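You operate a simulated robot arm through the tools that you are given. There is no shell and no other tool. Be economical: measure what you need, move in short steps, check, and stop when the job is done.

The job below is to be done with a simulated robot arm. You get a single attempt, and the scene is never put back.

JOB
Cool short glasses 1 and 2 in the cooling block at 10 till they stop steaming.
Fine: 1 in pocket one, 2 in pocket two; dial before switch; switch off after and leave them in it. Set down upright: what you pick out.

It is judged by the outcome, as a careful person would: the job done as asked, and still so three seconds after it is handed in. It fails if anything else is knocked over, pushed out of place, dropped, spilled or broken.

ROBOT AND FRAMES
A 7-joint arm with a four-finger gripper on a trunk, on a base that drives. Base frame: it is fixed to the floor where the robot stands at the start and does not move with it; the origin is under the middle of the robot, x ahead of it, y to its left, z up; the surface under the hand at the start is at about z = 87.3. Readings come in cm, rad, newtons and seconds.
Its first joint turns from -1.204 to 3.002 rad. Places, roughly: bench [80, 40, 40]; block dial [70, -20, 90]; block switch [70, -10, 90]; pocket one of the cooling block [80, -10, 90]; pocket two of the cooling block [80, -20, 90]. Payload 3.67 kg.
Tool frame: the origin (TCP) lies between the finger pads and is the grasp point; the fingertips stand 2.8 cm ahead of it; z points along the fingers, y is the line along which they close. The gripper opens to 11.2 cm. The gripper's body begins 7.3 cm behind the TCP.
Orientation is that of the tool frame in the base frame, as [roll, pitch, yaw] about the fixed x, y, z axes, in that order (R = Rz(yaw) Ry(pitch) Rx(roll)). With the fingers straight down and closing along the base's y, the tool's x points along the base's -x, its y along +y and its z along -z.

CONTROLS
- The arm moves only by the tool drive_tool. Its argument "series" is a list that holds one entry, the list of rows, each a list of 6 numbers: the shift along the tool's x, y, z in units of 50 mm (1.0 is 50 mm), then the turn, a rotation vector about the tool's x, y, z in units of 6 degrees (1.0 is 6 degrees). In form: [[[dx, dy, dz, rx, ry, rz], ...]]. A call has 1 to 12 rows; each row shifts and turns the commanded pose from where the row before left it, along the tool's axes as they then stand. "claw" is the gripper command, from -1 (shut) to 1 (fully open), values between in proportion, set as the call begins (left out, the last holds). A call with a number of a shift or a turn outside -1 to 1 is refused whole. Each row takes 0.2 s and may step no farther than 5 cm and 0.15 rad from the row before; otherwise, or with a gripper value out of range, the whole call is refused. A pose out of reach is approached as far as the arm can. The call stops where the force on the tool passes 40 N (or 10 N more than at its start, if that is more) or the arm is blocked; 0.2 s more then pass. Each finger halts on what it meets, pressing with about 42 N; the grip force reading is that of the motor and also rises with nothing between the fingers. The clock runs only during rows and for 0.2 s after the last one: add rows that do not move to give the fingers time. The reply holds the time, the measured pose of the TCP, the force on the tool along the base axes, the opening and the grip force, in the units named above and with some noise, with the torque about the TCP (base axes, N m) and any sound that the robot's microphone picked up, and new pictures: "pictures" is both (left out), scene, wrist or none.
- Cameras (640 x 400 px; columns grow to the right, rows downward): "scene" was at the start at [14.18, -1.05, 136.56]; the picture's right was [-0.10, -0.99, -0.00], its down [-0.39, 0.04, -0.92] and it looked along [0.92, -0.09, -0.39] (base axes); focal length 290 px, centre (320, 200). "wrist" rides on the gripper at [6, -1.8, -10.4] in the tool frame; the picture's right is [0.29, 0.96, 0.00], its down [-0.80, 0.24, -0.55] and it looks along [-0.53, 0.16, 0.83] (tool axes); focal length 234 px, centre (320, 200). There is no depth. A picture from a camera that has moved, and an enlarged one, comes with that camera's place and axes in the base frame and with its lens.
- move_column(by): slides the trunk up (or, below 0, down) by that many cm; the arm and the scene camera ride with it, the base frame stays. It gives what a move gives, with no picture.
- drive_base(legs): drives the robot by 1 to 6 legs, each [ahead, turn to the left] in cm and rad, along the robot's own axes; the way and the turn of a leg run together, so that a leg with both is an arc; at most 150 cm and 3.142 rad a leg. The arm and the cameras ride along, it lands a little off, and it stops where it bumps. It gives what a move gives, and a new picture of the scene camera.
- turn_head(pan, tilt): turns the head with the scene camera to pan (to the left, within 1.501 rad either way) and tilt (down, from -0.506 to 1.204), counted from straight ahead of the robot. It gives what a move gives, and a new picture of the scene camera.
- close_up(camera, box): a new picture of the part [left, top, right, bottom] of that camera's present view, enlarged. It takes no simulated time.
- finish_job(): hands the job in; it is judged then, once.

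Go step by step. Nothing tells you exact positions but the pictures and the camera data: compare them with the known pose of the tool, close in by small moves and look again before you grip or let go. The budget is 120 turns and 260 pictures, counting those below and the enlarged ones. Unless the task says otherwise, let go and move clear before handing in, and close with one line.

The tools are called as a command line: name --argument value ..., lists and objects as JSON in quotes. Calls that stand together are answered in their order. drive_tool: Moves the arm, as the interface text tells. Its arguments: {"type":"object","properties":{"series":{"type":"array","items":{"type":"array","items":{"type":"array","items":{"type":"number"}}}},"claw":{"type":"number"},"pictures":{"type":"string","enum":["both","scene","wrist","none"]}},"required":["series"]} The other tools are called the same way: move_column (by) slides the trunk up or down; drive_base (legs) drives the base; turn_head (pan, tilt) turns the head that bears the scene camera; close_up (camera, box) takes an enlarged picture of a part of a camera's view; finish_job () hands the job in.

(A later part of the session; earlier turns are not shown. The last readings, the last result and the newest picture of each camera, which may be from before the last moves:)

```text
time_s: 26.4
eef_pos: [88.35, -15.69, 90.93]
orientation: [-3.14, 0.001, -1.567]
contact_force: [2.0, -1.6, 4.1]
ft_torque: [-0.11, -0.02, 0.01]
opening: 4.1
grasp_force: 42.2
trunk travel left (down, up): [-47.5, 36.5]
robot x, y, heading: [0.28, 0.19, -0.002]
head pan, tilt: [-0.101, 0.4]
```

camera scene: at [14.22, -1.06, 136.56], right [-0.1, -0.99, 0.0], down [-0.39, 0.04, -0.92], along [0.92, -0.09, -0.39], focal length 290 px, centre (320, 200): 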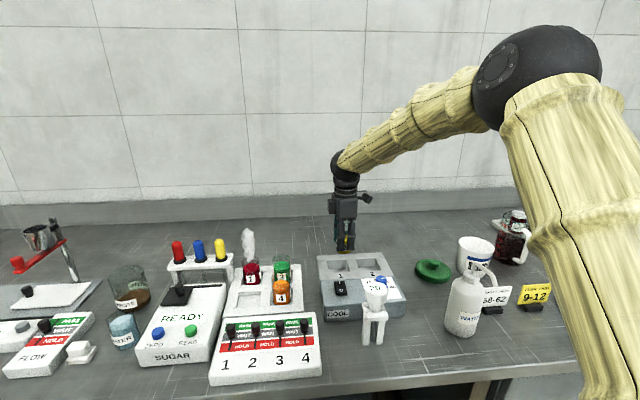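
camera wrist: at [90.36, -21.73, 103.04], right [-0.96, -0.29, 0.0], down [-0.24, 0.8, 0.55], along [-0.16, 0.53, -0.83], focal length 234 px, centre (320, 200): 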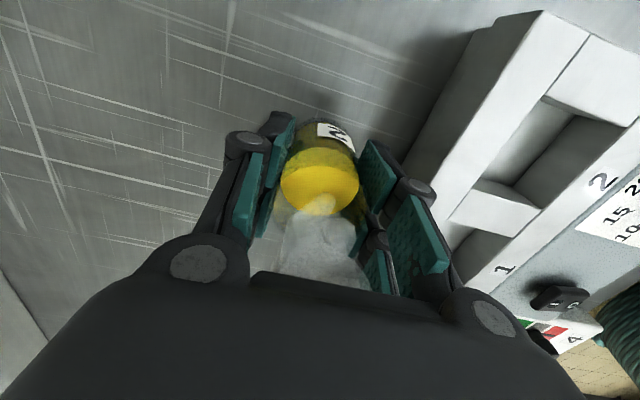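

Contact at TCP z ≈ 91.0 (bench near 87.3). I'll release, rise 2 cm and look before regripping higher.

drive_tool --series '[[[0, 0, 0, 0, 0, 0], [0, 0, 0, 0, 0, 0], [0, 0, -0.2, 0, 0, 0], [0, 0, -0.2, 0, 0, 0], [0, 0, 0, 0, 0, 0]]]' --claw 0.1

close_up --camera "wrist" --box '[220, 80, 420, 240]'

close_up --camera "scene" --box '[310, 210, 380, 270]'

```text
time_s: 27.6
eef_pos: [88.32, -15.67, 92.89]
orientation: [-3.14, 0.001, -1.567]
contact_force: [0.7, 0.5, 0.8]
ft_torque: [0.02, -0.02, 0.0]
opening: 6.14
grasp_force: 0.1
trunk travel left (down, up): [-47.5, 36.5]
robot x, y, heading: [-0.29, -0.07, 0.001]
head pan, tilt: [-0.101, 0.4]
camera scene: at [14.2, -1.06, 136.56], right [-0.1, -0.99, 0.0], down [-0.39, 0.04, -0.92], along [0.92, -0.09, -0.39], focal length 290 px, centre (320, 200)
camera wrist: at [90.32, -21.73, 103.36], right [-0.96, -0.29, 0.0], down [-0.24, 0.8, 0.55], along [-0.16, 0.53, -0.83], focal length 234 px, centre (320, 200)
```

scene: 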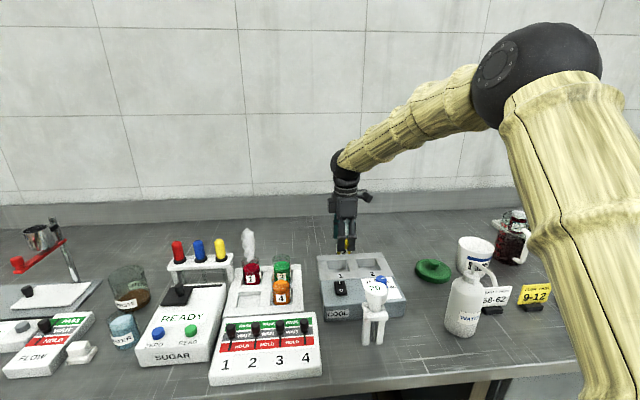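
wrist: 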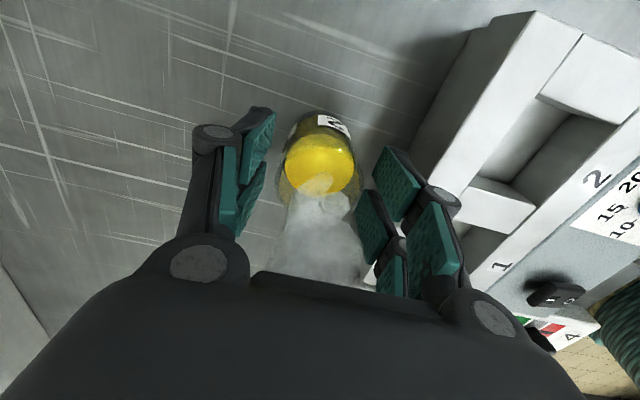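

```text
2.50 times, centred on (320, 160) of wrist
camera zoom: at [90.32, -21.73, 103.36], right [-0.96, -0.29, 0.0], down [-0.24, 0.8, 0.55], along [-0.16, 0.53, -0.83], focal length 585 px, centre (320, 300)
```

zoom: 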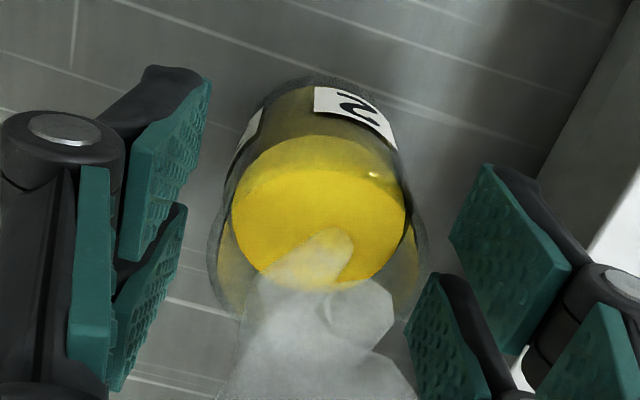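

```text
6.67 times, centred on (345, 240) of scene
camera zoom: at [14.2, -1.06, 136.56], right [-0.1, -0.99, 0.0], down [-0.39, 0.04, -0.92], along [0.92, -0.09, -0.39], focal length 1937 px, centre (153, -67)
```

zoom: 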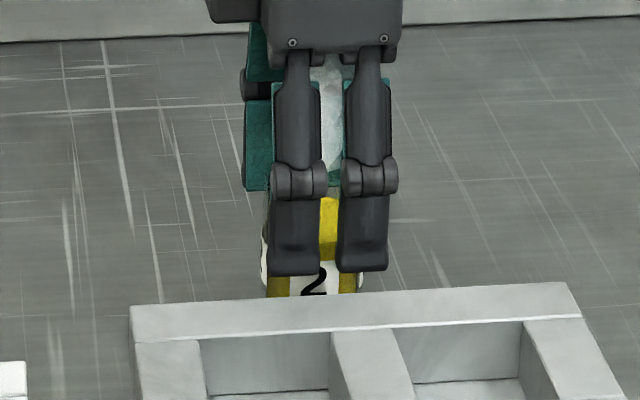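

Glass 2 stands on the bench, well centred between the fingers. I'll grip here, with the tips about 2.8 cm above its base, and test with a tiny lift.

drive_tool --series '[[[0, 0, 0, 0, 0, 0], [0, 0, 0, 0, 0, 0], [0, 0, 0, 0, 0, 0], [0, 0, 0, 0, 0, 0]]]' --claw -1 --pictures "none"

drive_tool --series '[[[0, 0, -0.04, 0, 0, 0], [0, 0, -0.06, 0, 0, 0], [0, 0, -0.06, 0, 0, 0], [0, 0, 0, 0, 0, 0], [0, 0, 0, 0, 0, 0]]]'

close_up --camera "scene" --box '[310, 210, 380, 270]'

```text
time_s: 28.6
eef_pos: [88.47, -15.6, 92.83]
orientation: [3.142, 0.001, -1.568]
contact_force: [0.7, 0.4, 2.5]
ft_torque: [-0.01, 0.02, 0.0]
opening: 4.12
grasp_force: 42.0
trunk travel left (down, up): [-47.5, 36.5]
robot x, y, heading: [0.01, 0.01, -0.0]
head pan, tilt: [-0.101, 0.4]
```

```text
time_s: 29.8
eef_pos: [88.4, -15.66, 93.7]
orientation: [3.141, 0.002, -1.567]
contact_force: [-0.5, -0.4, -2.3]
ft_torque: [0.02, 0.01, 0.02]
opening: 4.13
grasp_force: 42.3
trunk travel left (down, up): [-47.5, 36.5]
robot x, y, heading: [0.04, 0.01, 0.0]
head pan, tilt: [-0.101, 0.4]
camera scene: at [14.21, -1.06, 136.56], right [-0.1, -0.99, 0.0], down [-0.39, 0.04, -0.92], along [0.92, -0.09, -0.39], focal length 290 px, centre (320, 200)
camera wrist: at [90.32, -21.73, 104.14], right [-0.96, -0.29, 0.0], down [-0.24, 0.8, 0.55], along [-0.16, 0.53, -0.83], focal length 234 px, centre (320, 200)
```

scene: 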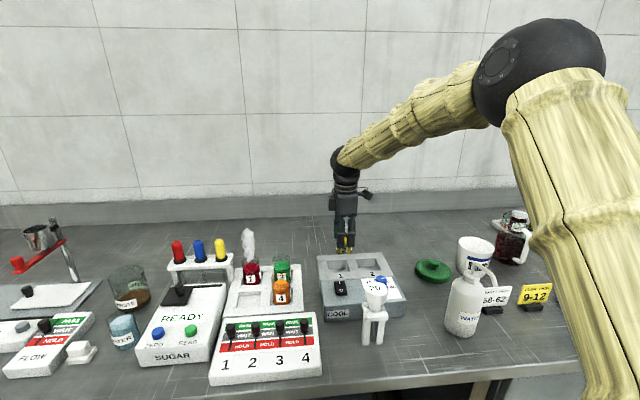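
wrist: 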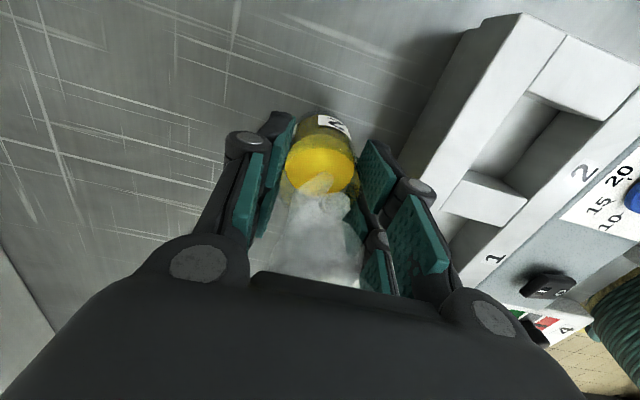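

```text
6.67 times, centred on (345, 240) of scene
camera zoom: at [14.21, -1.06, 136.56], right [-0.1, -0.99, 0.0], down [-0.39, 0.04, -0.92], along [0.92, -0.09, -0.39], focal length 1937 px, centre (153, -67)
```

zoom: 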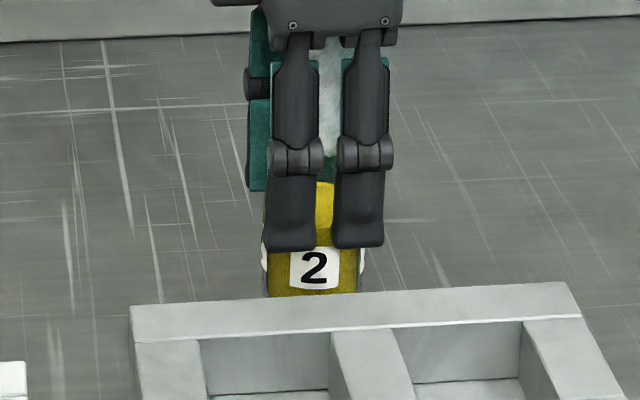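

The opening holds at 4.13. I'll lift 2 cm more to confirm the glass follows.

drive_tool --series '[[[0, 0, -0.1, 0, 0, 0], [0, 0, -0.15, 0, 0, 0], [0, 0, -0.15, 0, 0, 0], [0, 0, 0, 0, 0, 0]]]' --pictures "none"

close_up --camera "scene" --box '[310, 210, 380, 270]'

```text
time_s: 30.8
eef_pos: [88.41, -15.64, 95.75]
orientation: [3.141, 0.0, -1.568]
contact_force: [-0.7, 0.0, -0.6]
ft_torque: [0.01, 0.01, -0.01]
opening: 4.1
grasp_force: 41.6
trunk travel left (down, up): [-47.5, 36.5]
robot x, y, heading: [-0.0, 0.19, 0.001]
head pan, tilt: [-0.101, 0.4]
```

```text
6.67 times, centred on (345, 240) of scene
camera zoom: at [14.22, -1.07, 136.56], right [-0.1, -0.99, 0.0], down [-0.39, 0.04, -0.92], along [0.92, -0.09, -0.39], focal length 1937 px, centre (153, -67)
```

zoom: 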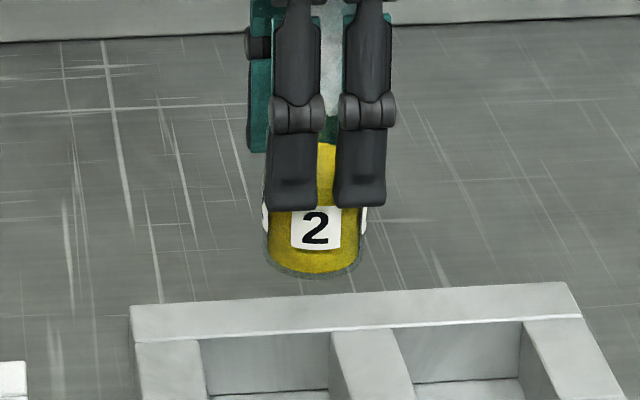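

Glass 2 is held securely, about 5.6 cm above its base. I'll lift and move over pocket two.

drive_tool --series '[[[0, 0, -0.3, 0, 0, 0], [0, 0, -0.35, 0, 0, 0], [0.05, 0.15, 0, 0, 0, 0], [0.15, 0.3, 0, 0, 0, 0], [0.15, 0.4, 0, 0, 0, 0], [0.15, 0.4, 0, 0, 0, 0], [0.15, 0.4, 0, 0, 0, 0], [0.15, 0.35, 0, 0, 0, 0], [0.08, 0.21, 0, 0, 0, 0], [0.03, 0.1, 0, 0, 0, 0], [0, 0, 0.1, 0, 0, 0]]]'

close_up --camera "scene" --box '[320, 215, 410, 290]'

close_up --camera "wrist" --box '[220, 20, 420, 240]'

```text
time_s: 33.2
eef_pos: [76.73, -20.39, 98.49]
orientation: [-3.141, -0.001, -1.566]
contact_force: [0.7, 0.3, -0.7]
ft_torque: [-0.01, -0.01, -0.03]
opening: 4.11
grasp_force: 42.6
trunk travel left (down, up): [-47.5, 36.5]
robot x, y, heading: [0.22, -0.22, -0.002]
head pan, tilt: [-0.101, 0.4]
camera scene: at [14.22, -1.07, 136.56], right [-0.1, -0.99, 0.0], down [-0.39, 0.04, -0.92], along [0.92, -0.09, -0.39], focal length 290 px, centre (320, 200)
camera wrist: at [78.75, -26.35, 108.91], right [-0.96, -0.29, 0.0], down [-0.24, 0.8, 0.55], along [-0.16, 0.53, -0.83], focal length 234 px, centre (320, 200)
```

scene: 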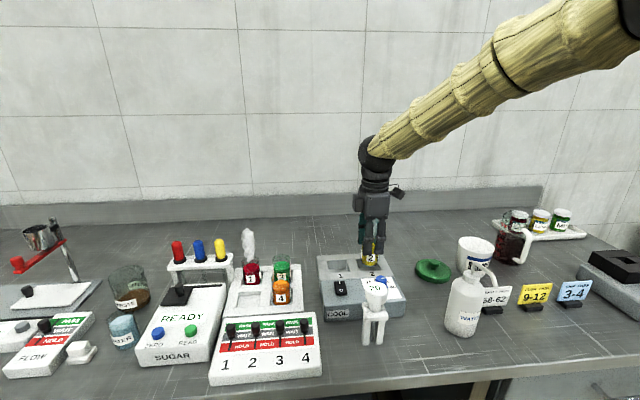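
wrist: 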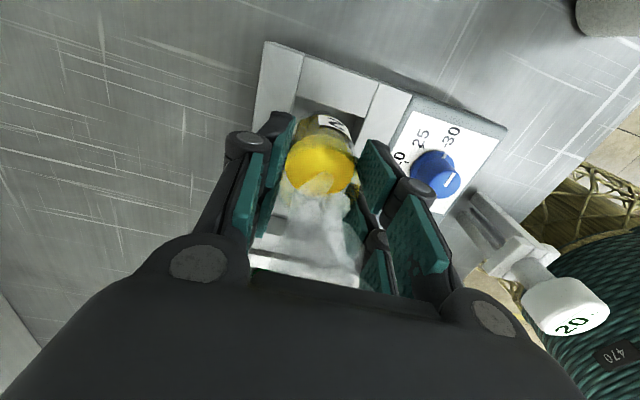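

```text
5.33 times, centred on (365, 252) of scene
camera zoom: at [14.22, -1.07, 136.56], right [-0.1, -0.99, 0.0], down [-0.39, 0.04, -0.92], along [0.92, -0.09, -0.39], focal length 1549 px, centre (80, -80)
```

zoom: 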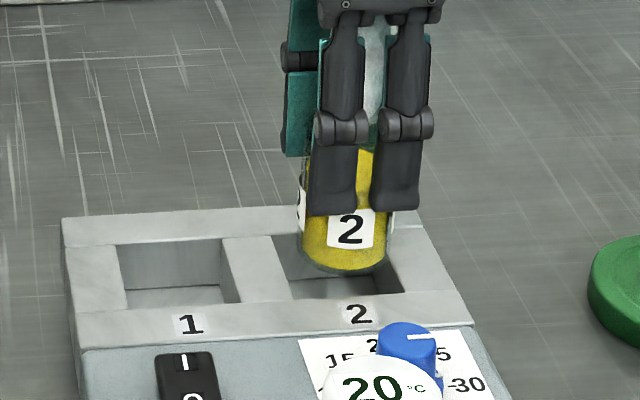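

```text
1.82 times, centred on (320, 130) of wrist
camera zoom: at [78.75, -26.35, 108.91], right [-0.96, -0.29, 0.0], down [-0.24, 0.8, 0.55], along [-0.16, 0.53, -0.83], focal length 426 px, centre (320, 327)
```

zoom: 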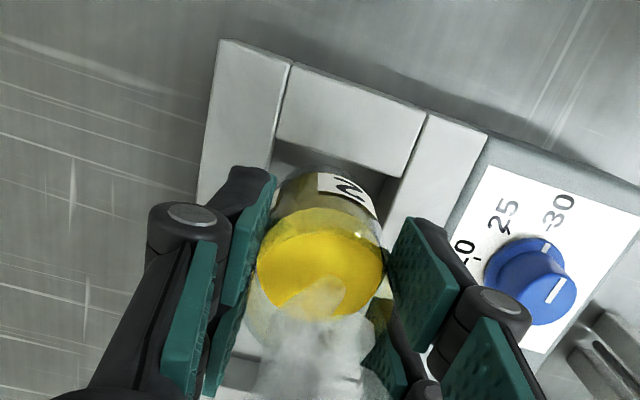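

The glass is about 0.35 cm too far right. I'll shift left and lower it into the mouth of pocket two.

drive_tool --series '[[[-0.07, 0, 0, 0, 0, 0], [0, 0, 0.15, 0, 0, 0], [0, 0, 0.15, 0, 0, 0], [0, 0, 0, 0, 0, 0]]]'

close_up --camera "scene" --box '[320, 215, 410, 290]'

close_up --camera "wrist" --box '[220, 20, 420, 240]'

```text
time_s: 34.2
eef_pos: [76.81, -19.98, 97.0]
orientation: [-3.141, 0.001, -1.567]
contact_force: [-0.5, 0.5, -1.6]
ft_torque: [0.03, -0.03, -0.01]
opening: 4.11
grasp_force: 42.3
trunk travel left (down, up): [-47.5, 36.5]
robot x, y, heading: [-0.31, 0.03, 0.0]
head pan, tilt: [-0.101, 0.4]
camera scene: at [14.2, -1.07, 136.56], right [-0.1, -0.99, 0.0], down [-0.39, 0.04, -0.92], along [0.92, -0.09, -0.39], focal length 290 px, centre (320, 200)
camera wrist: at [78.81, -25.98, 107.38], right [-0.96, -0.29, 0.0], down [-0.24, 0.8, 0.55], along [-0.16, 0.53, -0.83], focal length 234 px, centre (320, 200)
```

scene: 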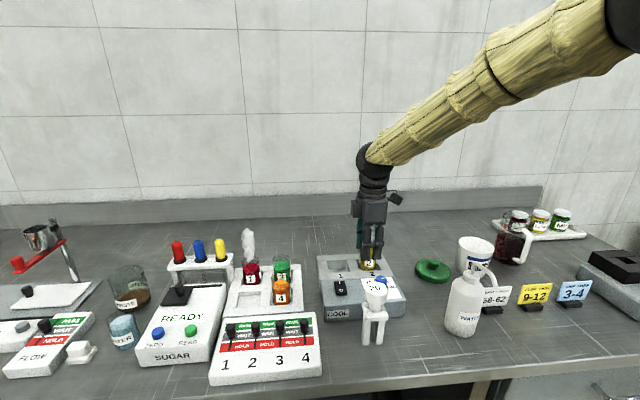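
wrist: 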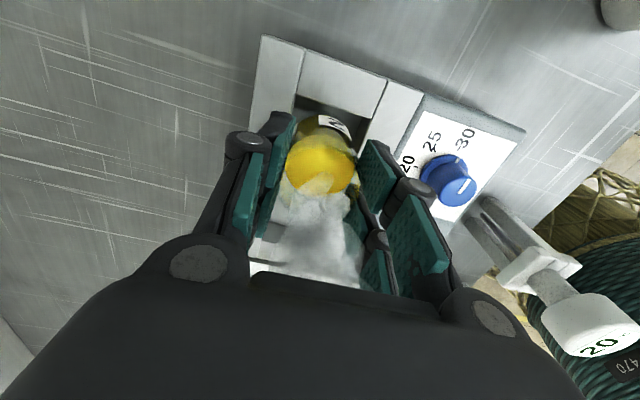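

```text
5.33 times, centred on (365, 252) of scene
camera zoom: at [14.2, -1.07, 136.56], right [-0.1, -0.99, 0.0], down [-0.39, 0.04, -0.92], along [0.92, -0.09, -0.39], focal length 1549 px, centre (80, -80)
```

zoom: 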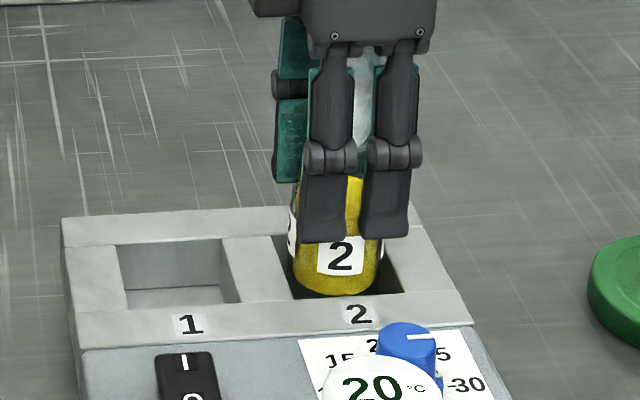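

```text
1.82 times, centred on (320, 130) of wrist
camera zoom: at [78.81, -25.98, 107.38], right [-0.96, -0.29, 0.0], down [-0.24, 0.8, 0.55], along [-0.16, 0.53, -0.83], focal length 426 px, centre (320, 327)
```

zoom: 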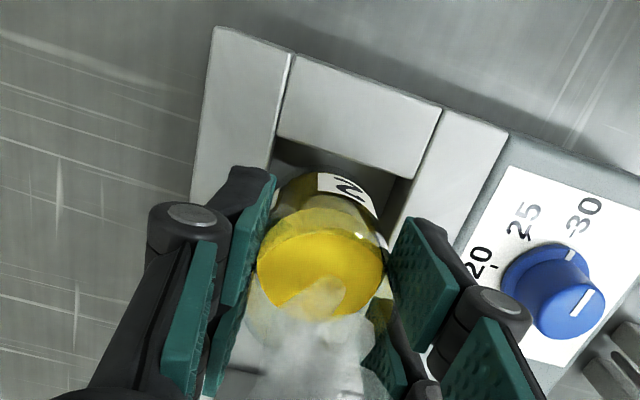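

The glass is centred over the opening. I'll lower in gentle steps until it touches.

drive_tool --series '[[[0, 0, 0.1, 0, 0, 0], [0, 0, 0.15, 0, 0, 0], [0, 0, 0.1, 0, 0, 0], [0, 0, 0.08, 0, 0, 0], [0, 0, 0, 0, 0, 0]]]' --pictures "none"

drive_tool --series '[[[0, 0, 0.06, 0, 0, 0], [0, 0, 0.04, 0, 0, 0], [0, 0, 0, 0, 0, 0]]]' --pictures "none"

close_up --camera "scene" --box '[320, 215, 410, 290]'

```text
time_s: 35.4
eef_pos: [76.91, -19.96, 94.89]
orientation: [-3.14, 0.001, -1.568]
contact_force: [0.5, -0.4, 5.1]
ft_torque: [-0.07, 0.0, 0.02]
opening: 4.11
grasp_force: 42.3
trunk travel left (down, up): [-47.5, 36.5]
robot x, y, heading: [-0.08, 0.26, -0.0]
head pan, tilt: [-0.101, 0.4]
```

```text
time_s: 36.1
eef_pos: [76.95, -20.06, 94.9]
orientation: [-3.132, 0.001, -1.568]
contact_force: [-1.1, -0.4, 16.2]
ft_torque: [-0.07, 0.39, -0.02]
opening: 4.14
grasp_force: 42.0
trunk travel left (down, up): [-47.5, 36.5]
robot x, y, heading: [0.11, 0.19, -0.0]
head pan, tilt: [-0.101, 0.4]
stopped in row 3: the force on the tool passed its limit at 42 N (the readings are from after the stop); the commanded pose is now the measured one
```

```text
5.33 times, centred on (365, 252) of scene
camera zoom: at [14.02, -1.04, 136.57], right [-0.1, -0.99, 0.0], down [-0.39, 0.04, -0.92], along [0.92, -0.09, -0.39], focal length 1549 px, centre (80, -80)
```

zoom: 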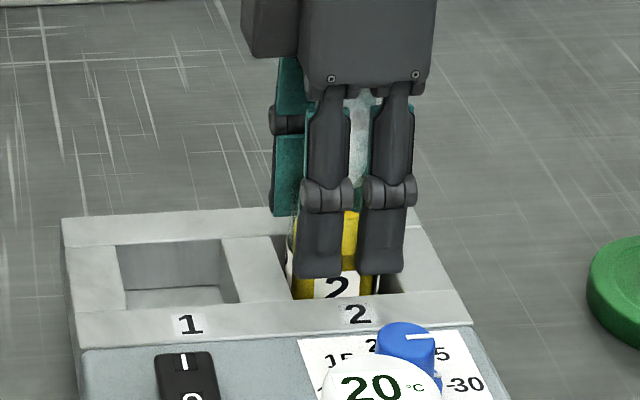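

The glass met something at TCP z ≈ 94.9. By projection its base is about at the pocket floor. I'll ease the pressure and check before releasing.

drive_tool --series '[[[0, 0, -0.01, 0, 0, 0], [0, 0, 0, 0, 0, 0]]]' --pictures "none"

close_up --camera "wrist" --box '[220, 20, 420, 240]'

close_up --camera "scene" --box '[345, 245, 405, 290]'

```text
time_s: 36.7
eef_pos: [76.88, -19.91, 94.86]
orientation: [-3.132, -0.001, -1.567]
contact_force: [0.8, -0.7, 21.4]
ft_torque: [-0.09, 0.07, 0.04]
opening: 4.11
grasp_force: 42.0
trunk travel left (down, up): [-47.5, 36.5]
robot x, y, heading: [0.11, 0.01, -0.003]
head pan, tilt: [-0.101, 0.4]
```

```text
1.82 times, centred on (320, 130) of wrist
camera zoom: at [78.77, -25.99, 105.36], right [-0.96, -0.29, -0.01], down [-0.25, 0.8, 0.55], along [-0.15, 0.53, -0.83], focal length 426 px, centre (320, 327)
```

zoom: 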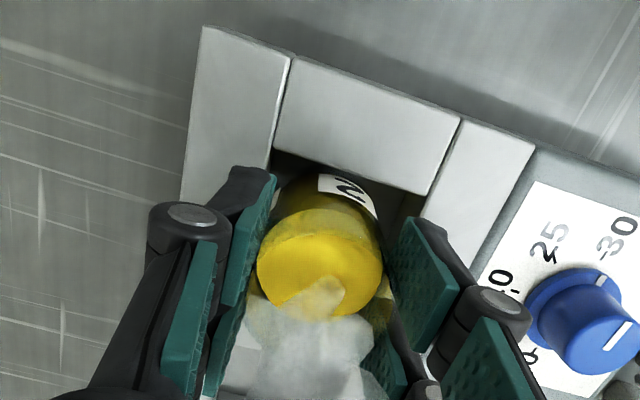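

```text
8.89 times, centred on (375, 268) of scene
camera zoom: at [14.03, -1.04, 136.59], right [-0.1, -0.99, 0.0], down [-0.39, 0.04, -0.92], along [0.92, -0.09, -0.39], focal length 2582 px, centre (-169, -400)
```

zoom: 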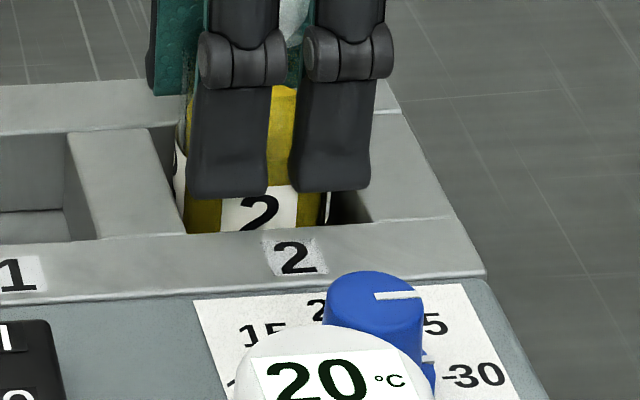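

The glass is well inside with clearance on its sides and resting firmly. I'll release and rise.

drive_tool --series '[[[0, 0, -0.015, 0, 0, 0], [0, 0, 0, 0, 0, 0]]]' --pictures "none"

drive_tool --series '[[[0, 0, 0, 0, 0, 0], [0, 0, 0, 0, 0, 0], [0, 0, 0, 0, 0, 0], [0, 0, -0.3, 0, 0, 0], [0, 0, -0.6, 0, 0, 0], [0, 0, -0.8, 0, 0, 0], [0, 0, -0.3, 0, 0, 0]]]' --claw 0.1

close_up --camera "scene" --box '[320, 215, 410, 290]'

```text
time_s: 37.3
eef_pos: [77.06, -20.07, 94.98]
orientation: [-3.133, 0.001, -1.568]
contact_force: [4.5, -1.4, 21.8]
ft_torque: [-0.06, -0.18, -0.01]
opening: 4.11
grasp_force: 42.0
trunk travel left (down, up): [-47.5, 36.5]
robot x, y, heading: [0.22, -0.16, -0.003]
head pan, tilt: [-0.101, 0.4]
```

```text
time_s: 38.9
eef_pos: [76.89, -20.11, 104.92]
orientation: [-3.135, 0.001, -1.568]
contact_force: [0.0, 0.9, -0.1]
ft_torque: [0.01, 0.02, 0.02]
opening: 6.19
grasp_force: 0.0
trunk travel left (down, up): [-47.5, 36.5]
robot x, y, heading: [-0.03, 0.21, 0.001]
head pan, tilt: [-0.101, 0.4]
camera scene: at [14.19, -1.08, 136.56], right [-0.1, -0.99, 0.0], down [-0.39, 0.04, -0.92], along [0.92, -0.09, -0.39], focal length 290 px, centre (320, 200)
camera wrist: at [78.78, -26.05, 115.32], right [-0.96, -0.29, -0.01], down [-0.25, 0.8, 0.55], along [-0.16, 0.53, -0.83], focal length 234 px, centre (320, 200)
```

scene: 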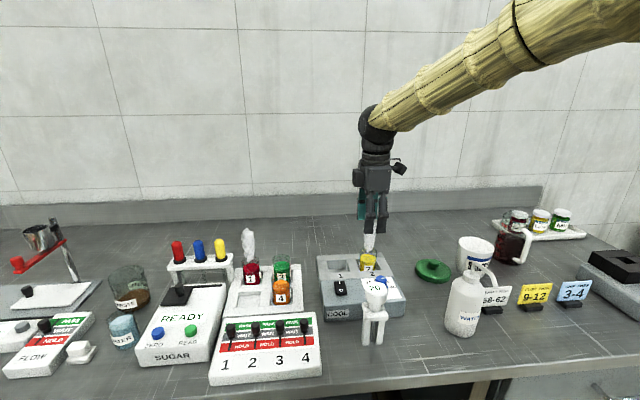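
wrist: 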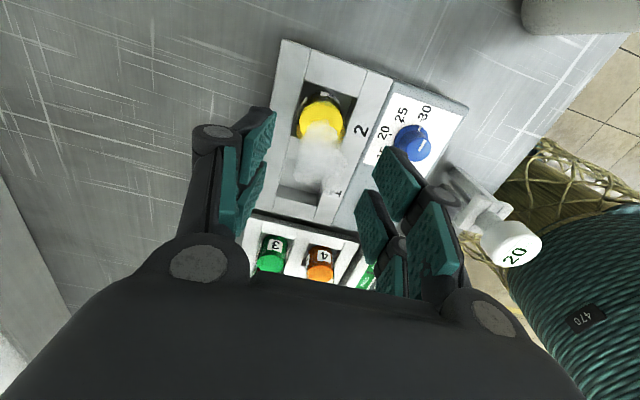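

```text
5.33 times, centred on (365, 252) of scene
camera zoom: at [14.19, -1.08, 136.56], right [-0.1, -0.99, 0.0], down [-0.39, 0.04, -0.92], along [0.92, -0.09, -0.39], focal length 1549 px, centre (80, -80)
```

zoom: 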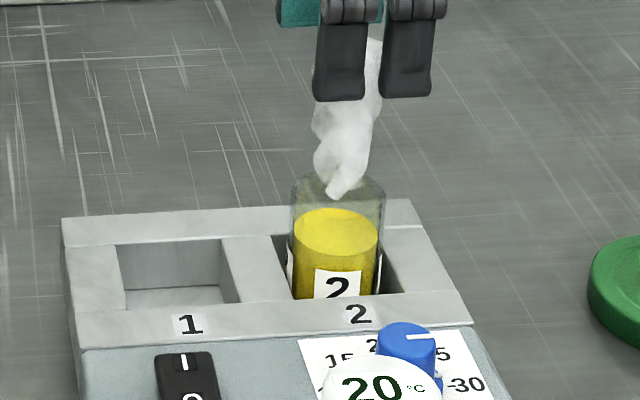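

Glass 2 stands upright in pocket two. Next is glass 1: I'll move above it, near (77.7, 10.4).

drive_tool --series '[[[-0.4, 0, 0, 0, 0, 0], [-0.7, 0, 0, 0, 0, 0], [-0.8, -0.04, 0, 0, 0, 0], [-0.8, -0.04, 0, 0, 0, 0], [-0.8, -0.04, 0, 0, 0, 0], [-0.8, -0.04, 0, 0, 0, 0], [-0.8, 0, 0, 0, 0, 0], [-0.6, 0, 0, 0, 0, 0], [-0.3, 0, 0, 0, 0, 0], [-0.1, 0, 0.1, 0, 0, 0]]]'

close_up --camera "wrist" --box '[180, 60, 440, 230]'

close_up --camera "scene" --box '[200, 215, 320, 310]'

```text
time_s: 41.1
eef_pos: [77.48, 10.66, 104.32]
orientation: [-3.138, 0.002, -1.568]
contact_force: [0.3, -0.6, -0.1]
ft_torque: [0.05, 0.01, -0.02]
opening: 6.18
grasp_force: 0.0
trunk travel left (down, up): [-47.5, 36.5]
robot x, y, heading: [0.35, 0.43, -0.007]
head pan, tilt: [-0.101, 0.4]
camera scene: at [14.21, -1.03, 136.56], right [-0.1, -0.99, 0.0], down [-0.39, 0.04, -0.92], along [0.92, -0.09, -0.39], focal length 290 px, centre (320, 200)
camera wrist: at [79.48, 4.55, 114.75], right [-0.96, -0.29, -0.01], down [-0.25, 0.8, 0.55], along [-0.16, 0.53, -0.83], focal length 234 px, centre (320, 200)
```

scene: 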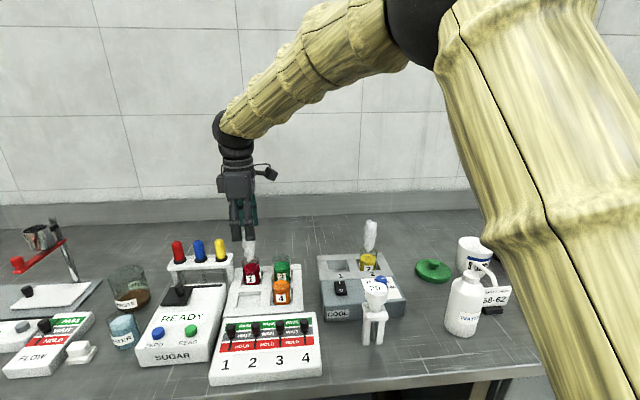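
wrist: 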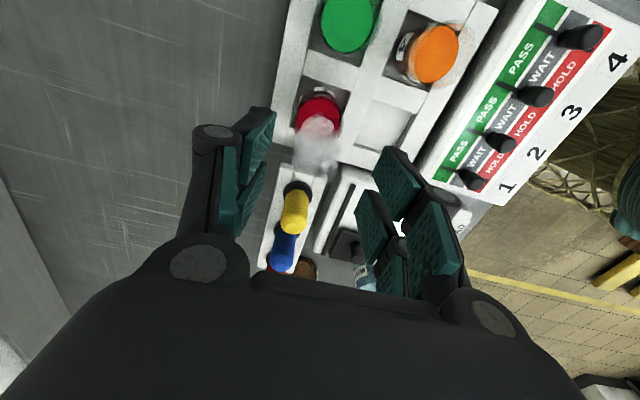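

```text
2.35 times, centred on (310, 145) of wrist
camera zoom: at [79.48, 4.55, 114.75], right [-0.96, -0.29, -0.01], down [-0.25, 0.8, 0.55], along [-0.16, 0.53, -0.83], focal length 551 px, centre (344, 329)
```

zoom: 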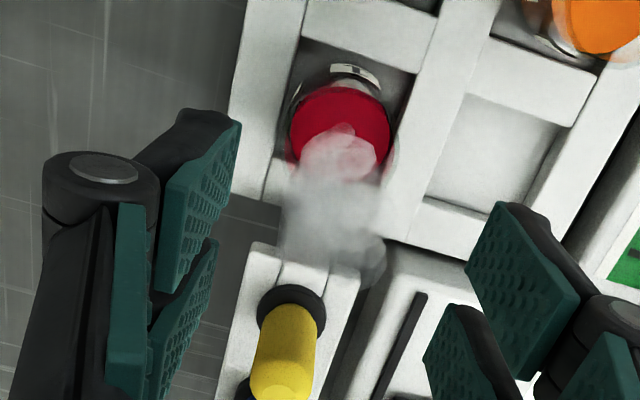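

```text
4.21 times, centred on (260, 262) of scene
camera zoom: at [14.21, -1.03, 136.56], right [-0.1, -0.99, 0.0], down [-0.39, 0.04, -0.92], along [0.92, -0.09, -0.39], focal length 1223 px, centre (573, -63)
```

zoom: 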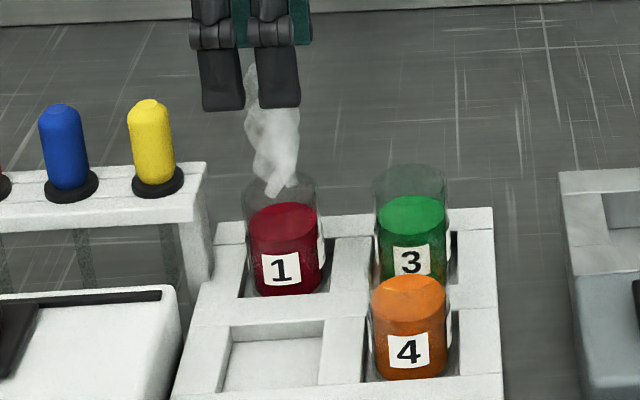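

Glass 1 is at about (77.9, 10.3). I'll align and descend over it.

drive_tool --series '[[[0.03, -0.06, 0.5, 0, 0, 0], [0, 0, 0.8, 0, 0, 0], [0, 0, 0.5, 0, 0, 0], [0, 0, 0, 0, 0, 0]]]'

close_up --camera "wrist" --box '[220, 60, 420, 220]'

close_up --camera "scene" --box '[200, 215, 320, 310]'

```text
time_s: 42.1
eef_pos: [77.97, 10.35, 95.31]
orientation: [-3.136, 0.001, -1.569]
contact_force: [0.6, 0.1, 1.2]
ft_torque: [-0.02, 0.01, -0.03]
opening: 6.15
grasp_force: 0.1
trunk travel left (down, up): [-47.5, 36.5]
robot x, y, heading: [-0.22, 0.1, -0.004]
head pan, tilt: [-0.101, 0.4]
camera scene: at [14.17, -1.05, 136.57], right [-0.1, -0.99, 0.0], down [-0.39, 0.04, -0.92], along [0.92, -0.09, -0.39], focal length 290 px, centre (320, 200)
camera wrist: at [79.82, 4.42, 105.73], right [-0.96, -0.29, -0.01], down [-0.25, 0.8, 0.55], along [-0.16, 0.53, -0.83], focal length 234 px, centre (320, 200)
```

scene: 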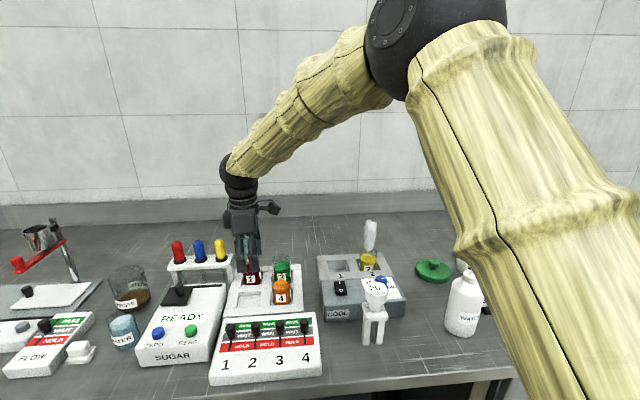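
wrist: 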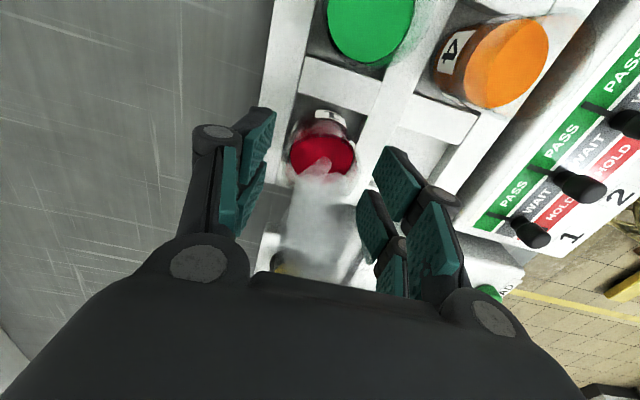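

```text
2.50 times, centred on (320, 140) of wrist
camera zoom: at [79.82, 4.42, 105.73], right [-0.96, -0.29, -0.01], down [-0.25, 0.8, 0.55], along [-0.16, 0.53, -0.83], focal length 585 px, centre (320, 350)
```

zoom: 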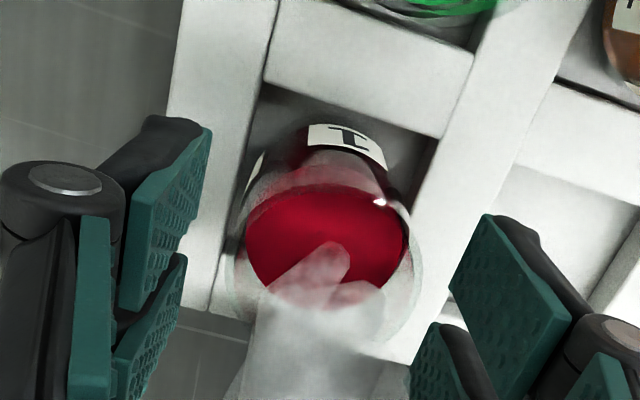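

```text
4.21 times, centred on (260, 262) of scene
camera zoom: at [14.17, -1.05, 136.57], right [-0.1, -0.99, 0.0], down [-0.39, 0.04, -0.92], along [0.92, -0.09, -0.39], focal length 1223 px, centre (573, -63)
```

zoom: 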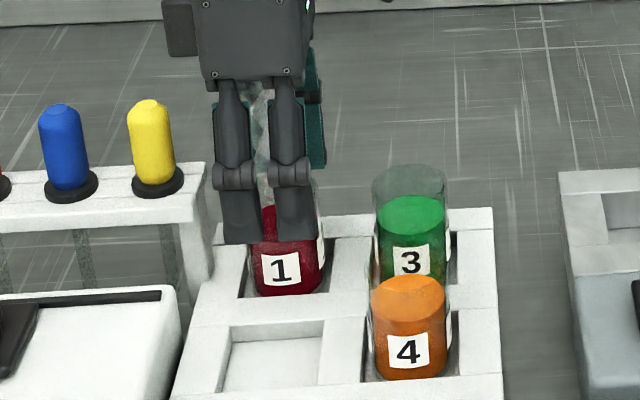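

Aligned over glass 1. I'll descend, grip fully and do a small test lift.

drive_tool --series '[[[0, 0, 0.25, 0, 0, 0], [0, 0, 0.2, 0, 0, 0], [0, 0, 0.08, 0, 0, 0], [0, 0, 0, 0, 0, 0]]]' --pictures "none"

drive_tool --series '[[[0, 0, 0, 0, 0, 0], [0, 0, 0, 0, 0, 0], [0, 0, 0, 0, 0, 0], [0, 0, 0, 0, 0, 0]]]' --claw -1 --pictures "none"

drive_tool --series '[[[0, 0, -0.05, 0, 0, 0], [0, 0, -0.1, 0, 0, 0], [0, 0, -0.15, 0, 0, 0], [0, 0, -0.1, 0, 0, 0], [0, 0, 0, 0, 0, 0]]]' --pictures "none"

close_up --camera "scene" --box '[200, 215, 320, 310]'

```text
time_s: 43.1
eef_pos: [77.97, 10.28, 92.68]
orientation: [-3.136, 0.0, -1.566]
contact_force: [0.7, 0.6, 0.5]
ft_torque: [-0.01, 0.0, 0.02]
opening: 6.17
grasp_force: 0.0
trunk travel left (down, up): [-47.5, 36.5]
robot x, y, heading: [0.2, -0.09, -0.002]
head pan, tilt: [-0.101, 0.4]
```

```text
time_s: 44.1
eef_pos: [77.9, 10.44, 92.72]
orientation: [-3.136, 0.0, -1.568]
contact_force: [-0.4, 0.2, 0.2]
ft_torque: [0.0, 0.0, -0.02]
opening: 4.0
grasp_force: 42.2
trunk travel left (down, up): [-47.5, 36.5]
robot x, y, heading: [0.33, 0.18, 0.002]
head pan, tilt: [-0.101, 0.4]
```

```text
time_s: 45.3
eef_pos: [77.95, 10.36, 94.57]
orientation: [-3.136, 0.0, -1.568]
contact_force: [0.3, -0.2, -1.8]
ft_torque: [0.01, 0.01, -0.01]
opening: 4.03
grasp_force: 42.0
trunk travel left (down, up): [-47.5, 36.5]
robot x, y, heading: [-0.19, 0.3, 0.0]
head pan, tilt: [-0.101, 0.4]
```

```text
4.21 times, centred on (260, 262) of scene
camera zoom: at [14.21, -1.04, 136.56], right [-0.1, -0.99, 0.0], down [-0.39, 0.04, -0.92], along [0.92, -0.09, -0.39], focal length 1223 px, centre (573, -63)
```

zoom: 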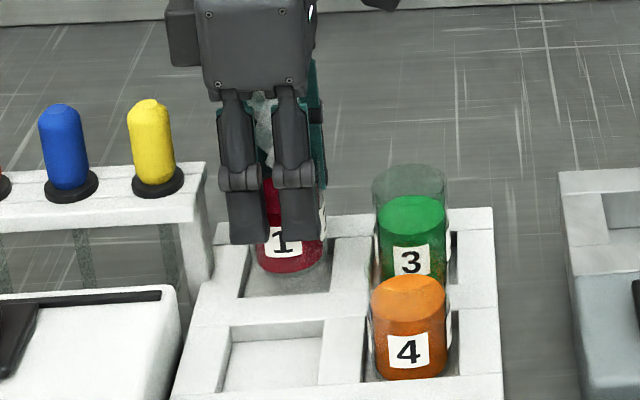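

Glass 1 is held. I'll lift and carry it above pocket one, near (76.95, -11.95).

drive_tool --series '[[[0, 0, -0.4, 0, 0, 0], [0, 0, -0.6, 0, 0, 0], [0, 0, -0.4, 0, 0, 0], [0.2, 0, -0.2, 0, 0, 0], [0.45, 0.03, 0, 0, 0, 0], [0.65, 0.04, 0, 0, 0, 0], [0.7, 0.04, 0, 0, 0, 0], [0.7, 0.04, 0, 0, 0, 0], [0.7, 0.04, 0, 0, 0, 0], [0.6, 0, 0, 0, 0, 0], [0.35, 0, 0, 0, 0, 0], [0.12, 0, 0, 0, 0, 0]]]' --pictures "none"

drive_tool --series '[[[0, 0, 0.2, 0, 0, 0], [0, 0, 0.4, 0, 0, 0], [0, 0, 0.2, 0, 0, 0], [0, 0, 0.1, 0, 0, 0], [0, 0, 0, 0, 0, 0]]]'

close_up --camera "scene" --box '[310, 215, 400, 290]'

close_up --camera "wrist" --box '[220, 20, 420, 240]'

```text
time_s: 47.9
eef_pos: [77.07, -12.08, 102.61]
orientation: [-3.138, -0.002, -1.567]
contact_force: [-0.2, 0.0, -1.6]
ft_torque: [0.04, 0.02, -0.02]
opening: 4.04
grasp_force: 42.3
trunk travel left (down, up): [-47.5, 36.5]
robot x, y, heading: [-0.29, 0.07, -0.001]
head pan, tilt: [-0.101, 0.4]
```

```text
time_s: 49.1
eef_pos: [77.01, -11.98, 98.09]
orientation: [-3.133, 0.0, -1.569]
contact_force: [-0.1, -0.6, -1.3]
ft_torque: [0.0, 0.02, -0.02]
opening: 4.04
grasp_force: 42.5
trunk travel left (down, up): [-47.5, 36.5]
robot x, y, heading: [-0.03, -0.22, -0.001]
head pan, tilt: [-0.101, 0.4]
camera scene: at [14.2, -1.07, 136.56], right [-0.1, -0.99, 0.0], down [-0.39, 0.04, -0.92], along [0.92, -0.09, -0.39], focal length 290 px, centre (320, 200)
camera wrist: at [78.96, -18.04, 108.58], right [-0.96, -0.29, -0.01], down [-0.25, 0.8, 0.55], along [-0.16, 0.53, -0.83], focal length 234 px, centre (320, 200)
```

scene: 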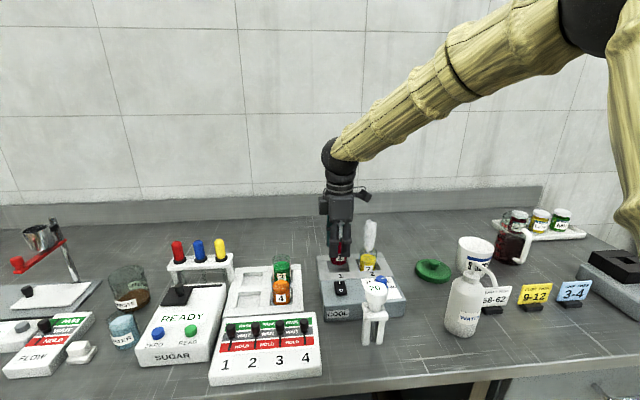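
wrist: 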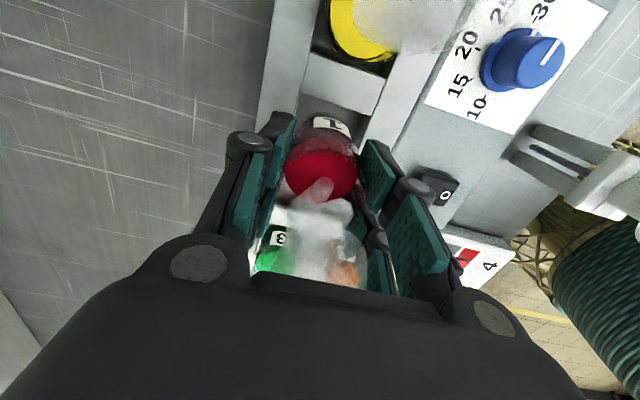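

```text
5.33 times, centred on (355, 252) of scene
camera zoom: at [14.2, -1.07, 136.56], right [-0.1, -0.99, 0.0], down [-0.39, 0.04, -0.92], along [0.92, -0.09, -0.39], focal length 1549 px, centre (133, -80)
```

zoom: 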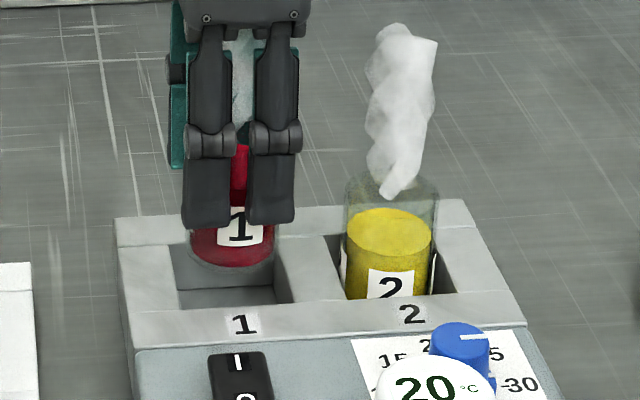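

```text
1.82 times, centred on (320, 130) of wrist
camera zoom: at [78.96, -18.04, 108.58], right [-0.96, -0.29, -0.01], down [-0.25, 0.8, 0.55], along [-0.16, 0.53, -0.83], focal length 426 px, centre (320, 327)
```

zoom: 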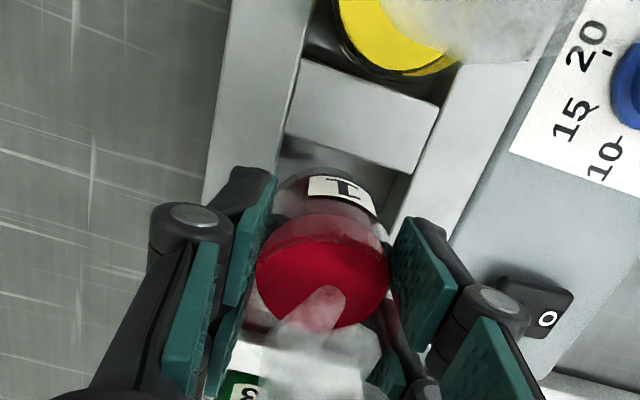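

Glass 1 is centred over pocket one. I'll lower gently to contact.

drive_tool --series '[[[0, 0, 0.15, 0, 0, 0], [0, 0, 0.2, 0, 0, 0], [0, 0, 0.15, 0, 0, 0], [0, 0, 0, 0, 0, 0]]]' --pictures "none"

close_up --camera "scene" --box '[310, 215, 400, 290]'

drive_tool --series '[[[0, 0, 0.08, 0, 0, 0], [0, 0, 0, 0, 0, 0]]]' --pictures "none"

```text
time_s: 50.1
eef_pos: [77.09, -12.16, 95.66]
orientation: [-3.136, 0.001, -1.566]
contact_force: [0.2, -0.6, -1.0]
ft_torque: [0.03, 0.01, -0.01]
opening: 4.04
grasp_force: 41.8
trunk travel left (down, up): [-47.5, 36.5]
robot x, y, heading: [-0.04, 0.17, 0.004]
head pan, tilt: [-0.101, 0.4]
```

```text
5.33 times, centred on (355, 252) of scene
camera zoom: at [14.2, -1.07, 136.56], right [-0.1, -0.99, 0.0], down [-0.39, 0.04, -0.92], along [0.92, -0.09, -0.39], focal length 1549 px, centre (133, -80)
```

zoom: 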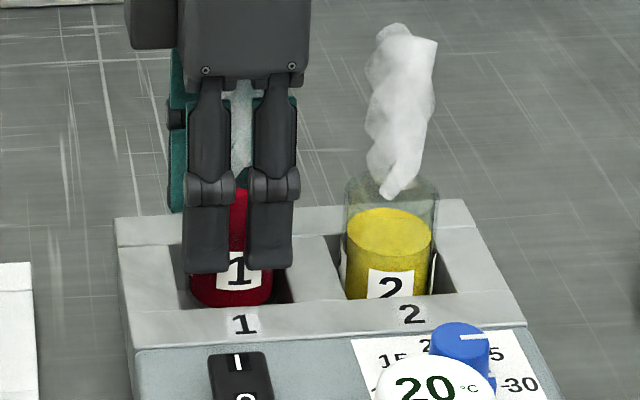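

```text
time_s: 50.7
eef_pos: [77.11, -12.01, 95.27]
orientation: [-3.136, -0.001, -1.568]
contact_force: [0.1, 0.4, -1.5]
ft_torque: [-0.01, -0.02, 0.02]
opening: 4.02
grasp_force: 42.1
trunk travel left (down, up): [-47.5, 36.5]
robot x, y, heading: [-0.32, 0.07, 0.0]
head pan, tilt: [-0.101, 0.4]
```

drive_tool --series '[[[0, 0, 0.05, 0, 0, 0], [0, 0, 0, 0, 0, 0]]]' --pictures "none"

drive_tool --series '[[[0, 0, 0.04, 0, 0, 0], [0, 0, 0, 0, 0, 0]]]' --pictures "none"

drive_tool --series '[[[0, 0, 0.03, 0, 0, 0], [0, 0, 0, 0, 0, 0]]]' --pictures "none"

close_up --camera "scene" --box '[310, 215, 400, 290]'

```text
time_s: 51.3
eef_pos: [77.11, -12.05, 95.11]
orientation: [-3.136, 0.0, -1.567]
contact_force: [-0.1, 1.1, -1.9]
ft_torque: [-0.02, 0.01, -0.02]
opening: 4.02
grasp_force: 41.8
trunk travel left (down, up): [-47.5, 36.5]
robot x, y, heading: [-0.02, -0.08, 0.0]
head pan, tilt: [-0.101, 0.4]
```

```text
time_s: 51.9
eef_pos: [77.1, -11.89, 94.88]
orientation: [-3.135, -0.001, -1.567]
contact_force: [0.6, -0.4, -1.9]
ft_torque: [0.0, -0.02, -0.01]
opening: 4.04
grasp_force: 42.1
trunk travel left (down, up): [-47.5, 36.5]
robot x, y, heading: [-0.1, -0.12, 0.004]
head pan, tilt: [-0.101, 0.4]
```

```text
time_s: 52.5
eef_pos: [77.08, -11.99, 94.66]
orientation: [-3.135, 0.0, -1.567]
contact_force: [0.1, -0.2, -1.5]
ft_torque: [0.01, -0.02, 0.0]
opening: 4.06
grasp_force: 42.2
trunk travel left (down, up): [-47.5, 36.5]
robot x, y, heading: [0.1, -0.22, -0.003]
head pan, tilt: [-0.101, 0.4]
```

```text
5.33 times, centred on (355, 252) of scene
camera zoom: at [14.2, -1.07, 136.56], right [-0.1, -0.99, 0.0], down [-0.39, 0.04, -0.92], along [0.92, -0.09, -0.39], focal length 1549 px, centre (133, -80)
```

zoom: 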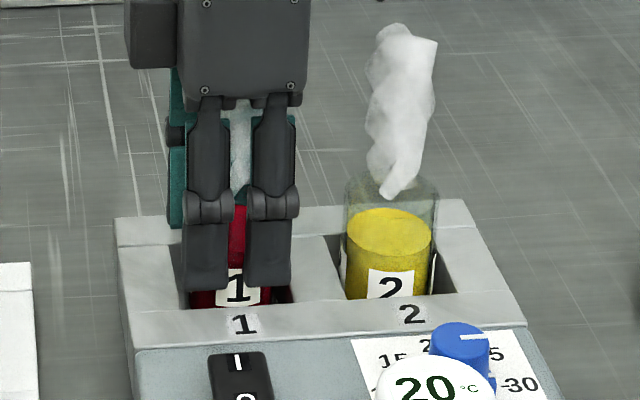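

Nearly down, with label 1 about level with label 2. I'll continue in small steps.

drive_tool --series '[[[0, 0, 0.03, 0, 0, 0], [0, 0, 0, 0, 0, 0]]]' --pictures "none"

drive_tool --series '[[[0, 0, 0.03, 0, 0, 0], [0, 0, 0, 0, 0, 0]]]' --pictures "none"

drive_tool --series '[[[0, 0, 0.02, 0, 0, 0], [0, 0, 0, 0, 0, 0]]]' --pictures "none"

```text
time_s: 53.1
eef_pos: [77.01, -12.04, 94.66]
orientation: [-3.135, 0.001, -1.566]
contact_force: [-0.1, -0.5, -1.2]
ft_torque: [0.03, 0.01, -0.03]
opening: 4.03
grasp_force: 42.3
trunk travel left (down, up): [-47.5, 36.5]
robot x, y, heading: [0.49, 0.36, 0.007]
head pan, tilt: [-0.101, 0.4]
```

```text
time_s: 53.7
eef_pos: [77.05, -11.9, 94.34]
orientation: [-3.136, 0.0, -1.568]
contact_force: [0.5, 0.4, -1.1]
ft_torque: [0.01, 0.0, 0.01]
opening: 4.03
grasp_force: 41.9
trunk travel left (down, up): [-47.5, 36.5]
robot x, y, heading: [0.32, -0.25, -0.001]
head pan, tilt: [-0.101, 0.4]
```

```text
time_s: 54.3
eef_pos: [77.04, -11.93, 94.15]
orientation: [-3.136, -0.001, -1.566]
contact_force: [0.3, 0.5, -1.0]
ft_torque: [0.03, -0.03, -0.01]
opening: 4.03
grasp_force: 41.8
trunk travel left (down, up): [-47.5, 36.5]
robot x, y, heading: [0.08, -0.39, 0.001]
head pan, tilt: [-0.101, 0.4]
```

drive_tool --series '[[[0, 0, 0.02, 0, 0, 0], [0, 0, 0, 0, 0, 0]]]' --pictures "none"

drive_tool --series '[[[0, 0, 0.02, 0, 0, 0], [0, 0, 0, 0, 0, 0]]]' --pictures "none"

close_up --camera "scene" --box '[315, 235, 375, 285]'

```text
time_s: 54.9
eef_pos: [77.21, -12.01, 94.11]
orientation: [-3.138, 0.001, -1.567]
contact_force: [0.4, 1.0, -0.4]
ft_torque: [0.01, -0.01, 0.0]
opening: 4.02
grasp_force: 41.4
trunk travel left (down, up): [-47.5, 36.5]
robot x, y, heading: [0.05, -0.06, 0.001]
head pan, tilt: [-0.101, 0.4]
```

```text
time_s: 55.5
eef_pos: [77.21, -12.01, 94.1]
orientation: [-3.136, 0.001, -1.568]
contact_force: [0.1, 0.1, 0.7]
ft_torque: [-0.03, 0.01, 0.01]
opening: 4.02
grasp_force: 42.0
trunk travel left (down, up): [-47.5, 36.5]
robot x, y, heading: [-0.15, 0.2, -0.005]
head pan, tilt: [-0.101, 0.4]
```

```text
8.00 times, centred on (345, 260) of scene
camera zoom: at [14.19, -1.07, 136.57], right [-0.1, -0.99, 0.0], down [-0.39, 0.04, -0.92], along [0.92, -0.09, -0.39], focal length 2324 px, centre (120, -280)
```

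zoom: 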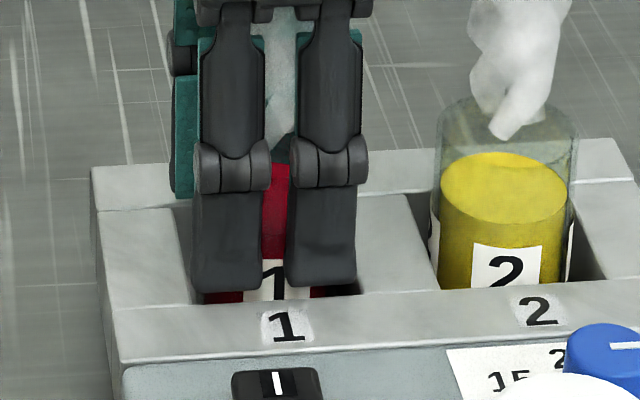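

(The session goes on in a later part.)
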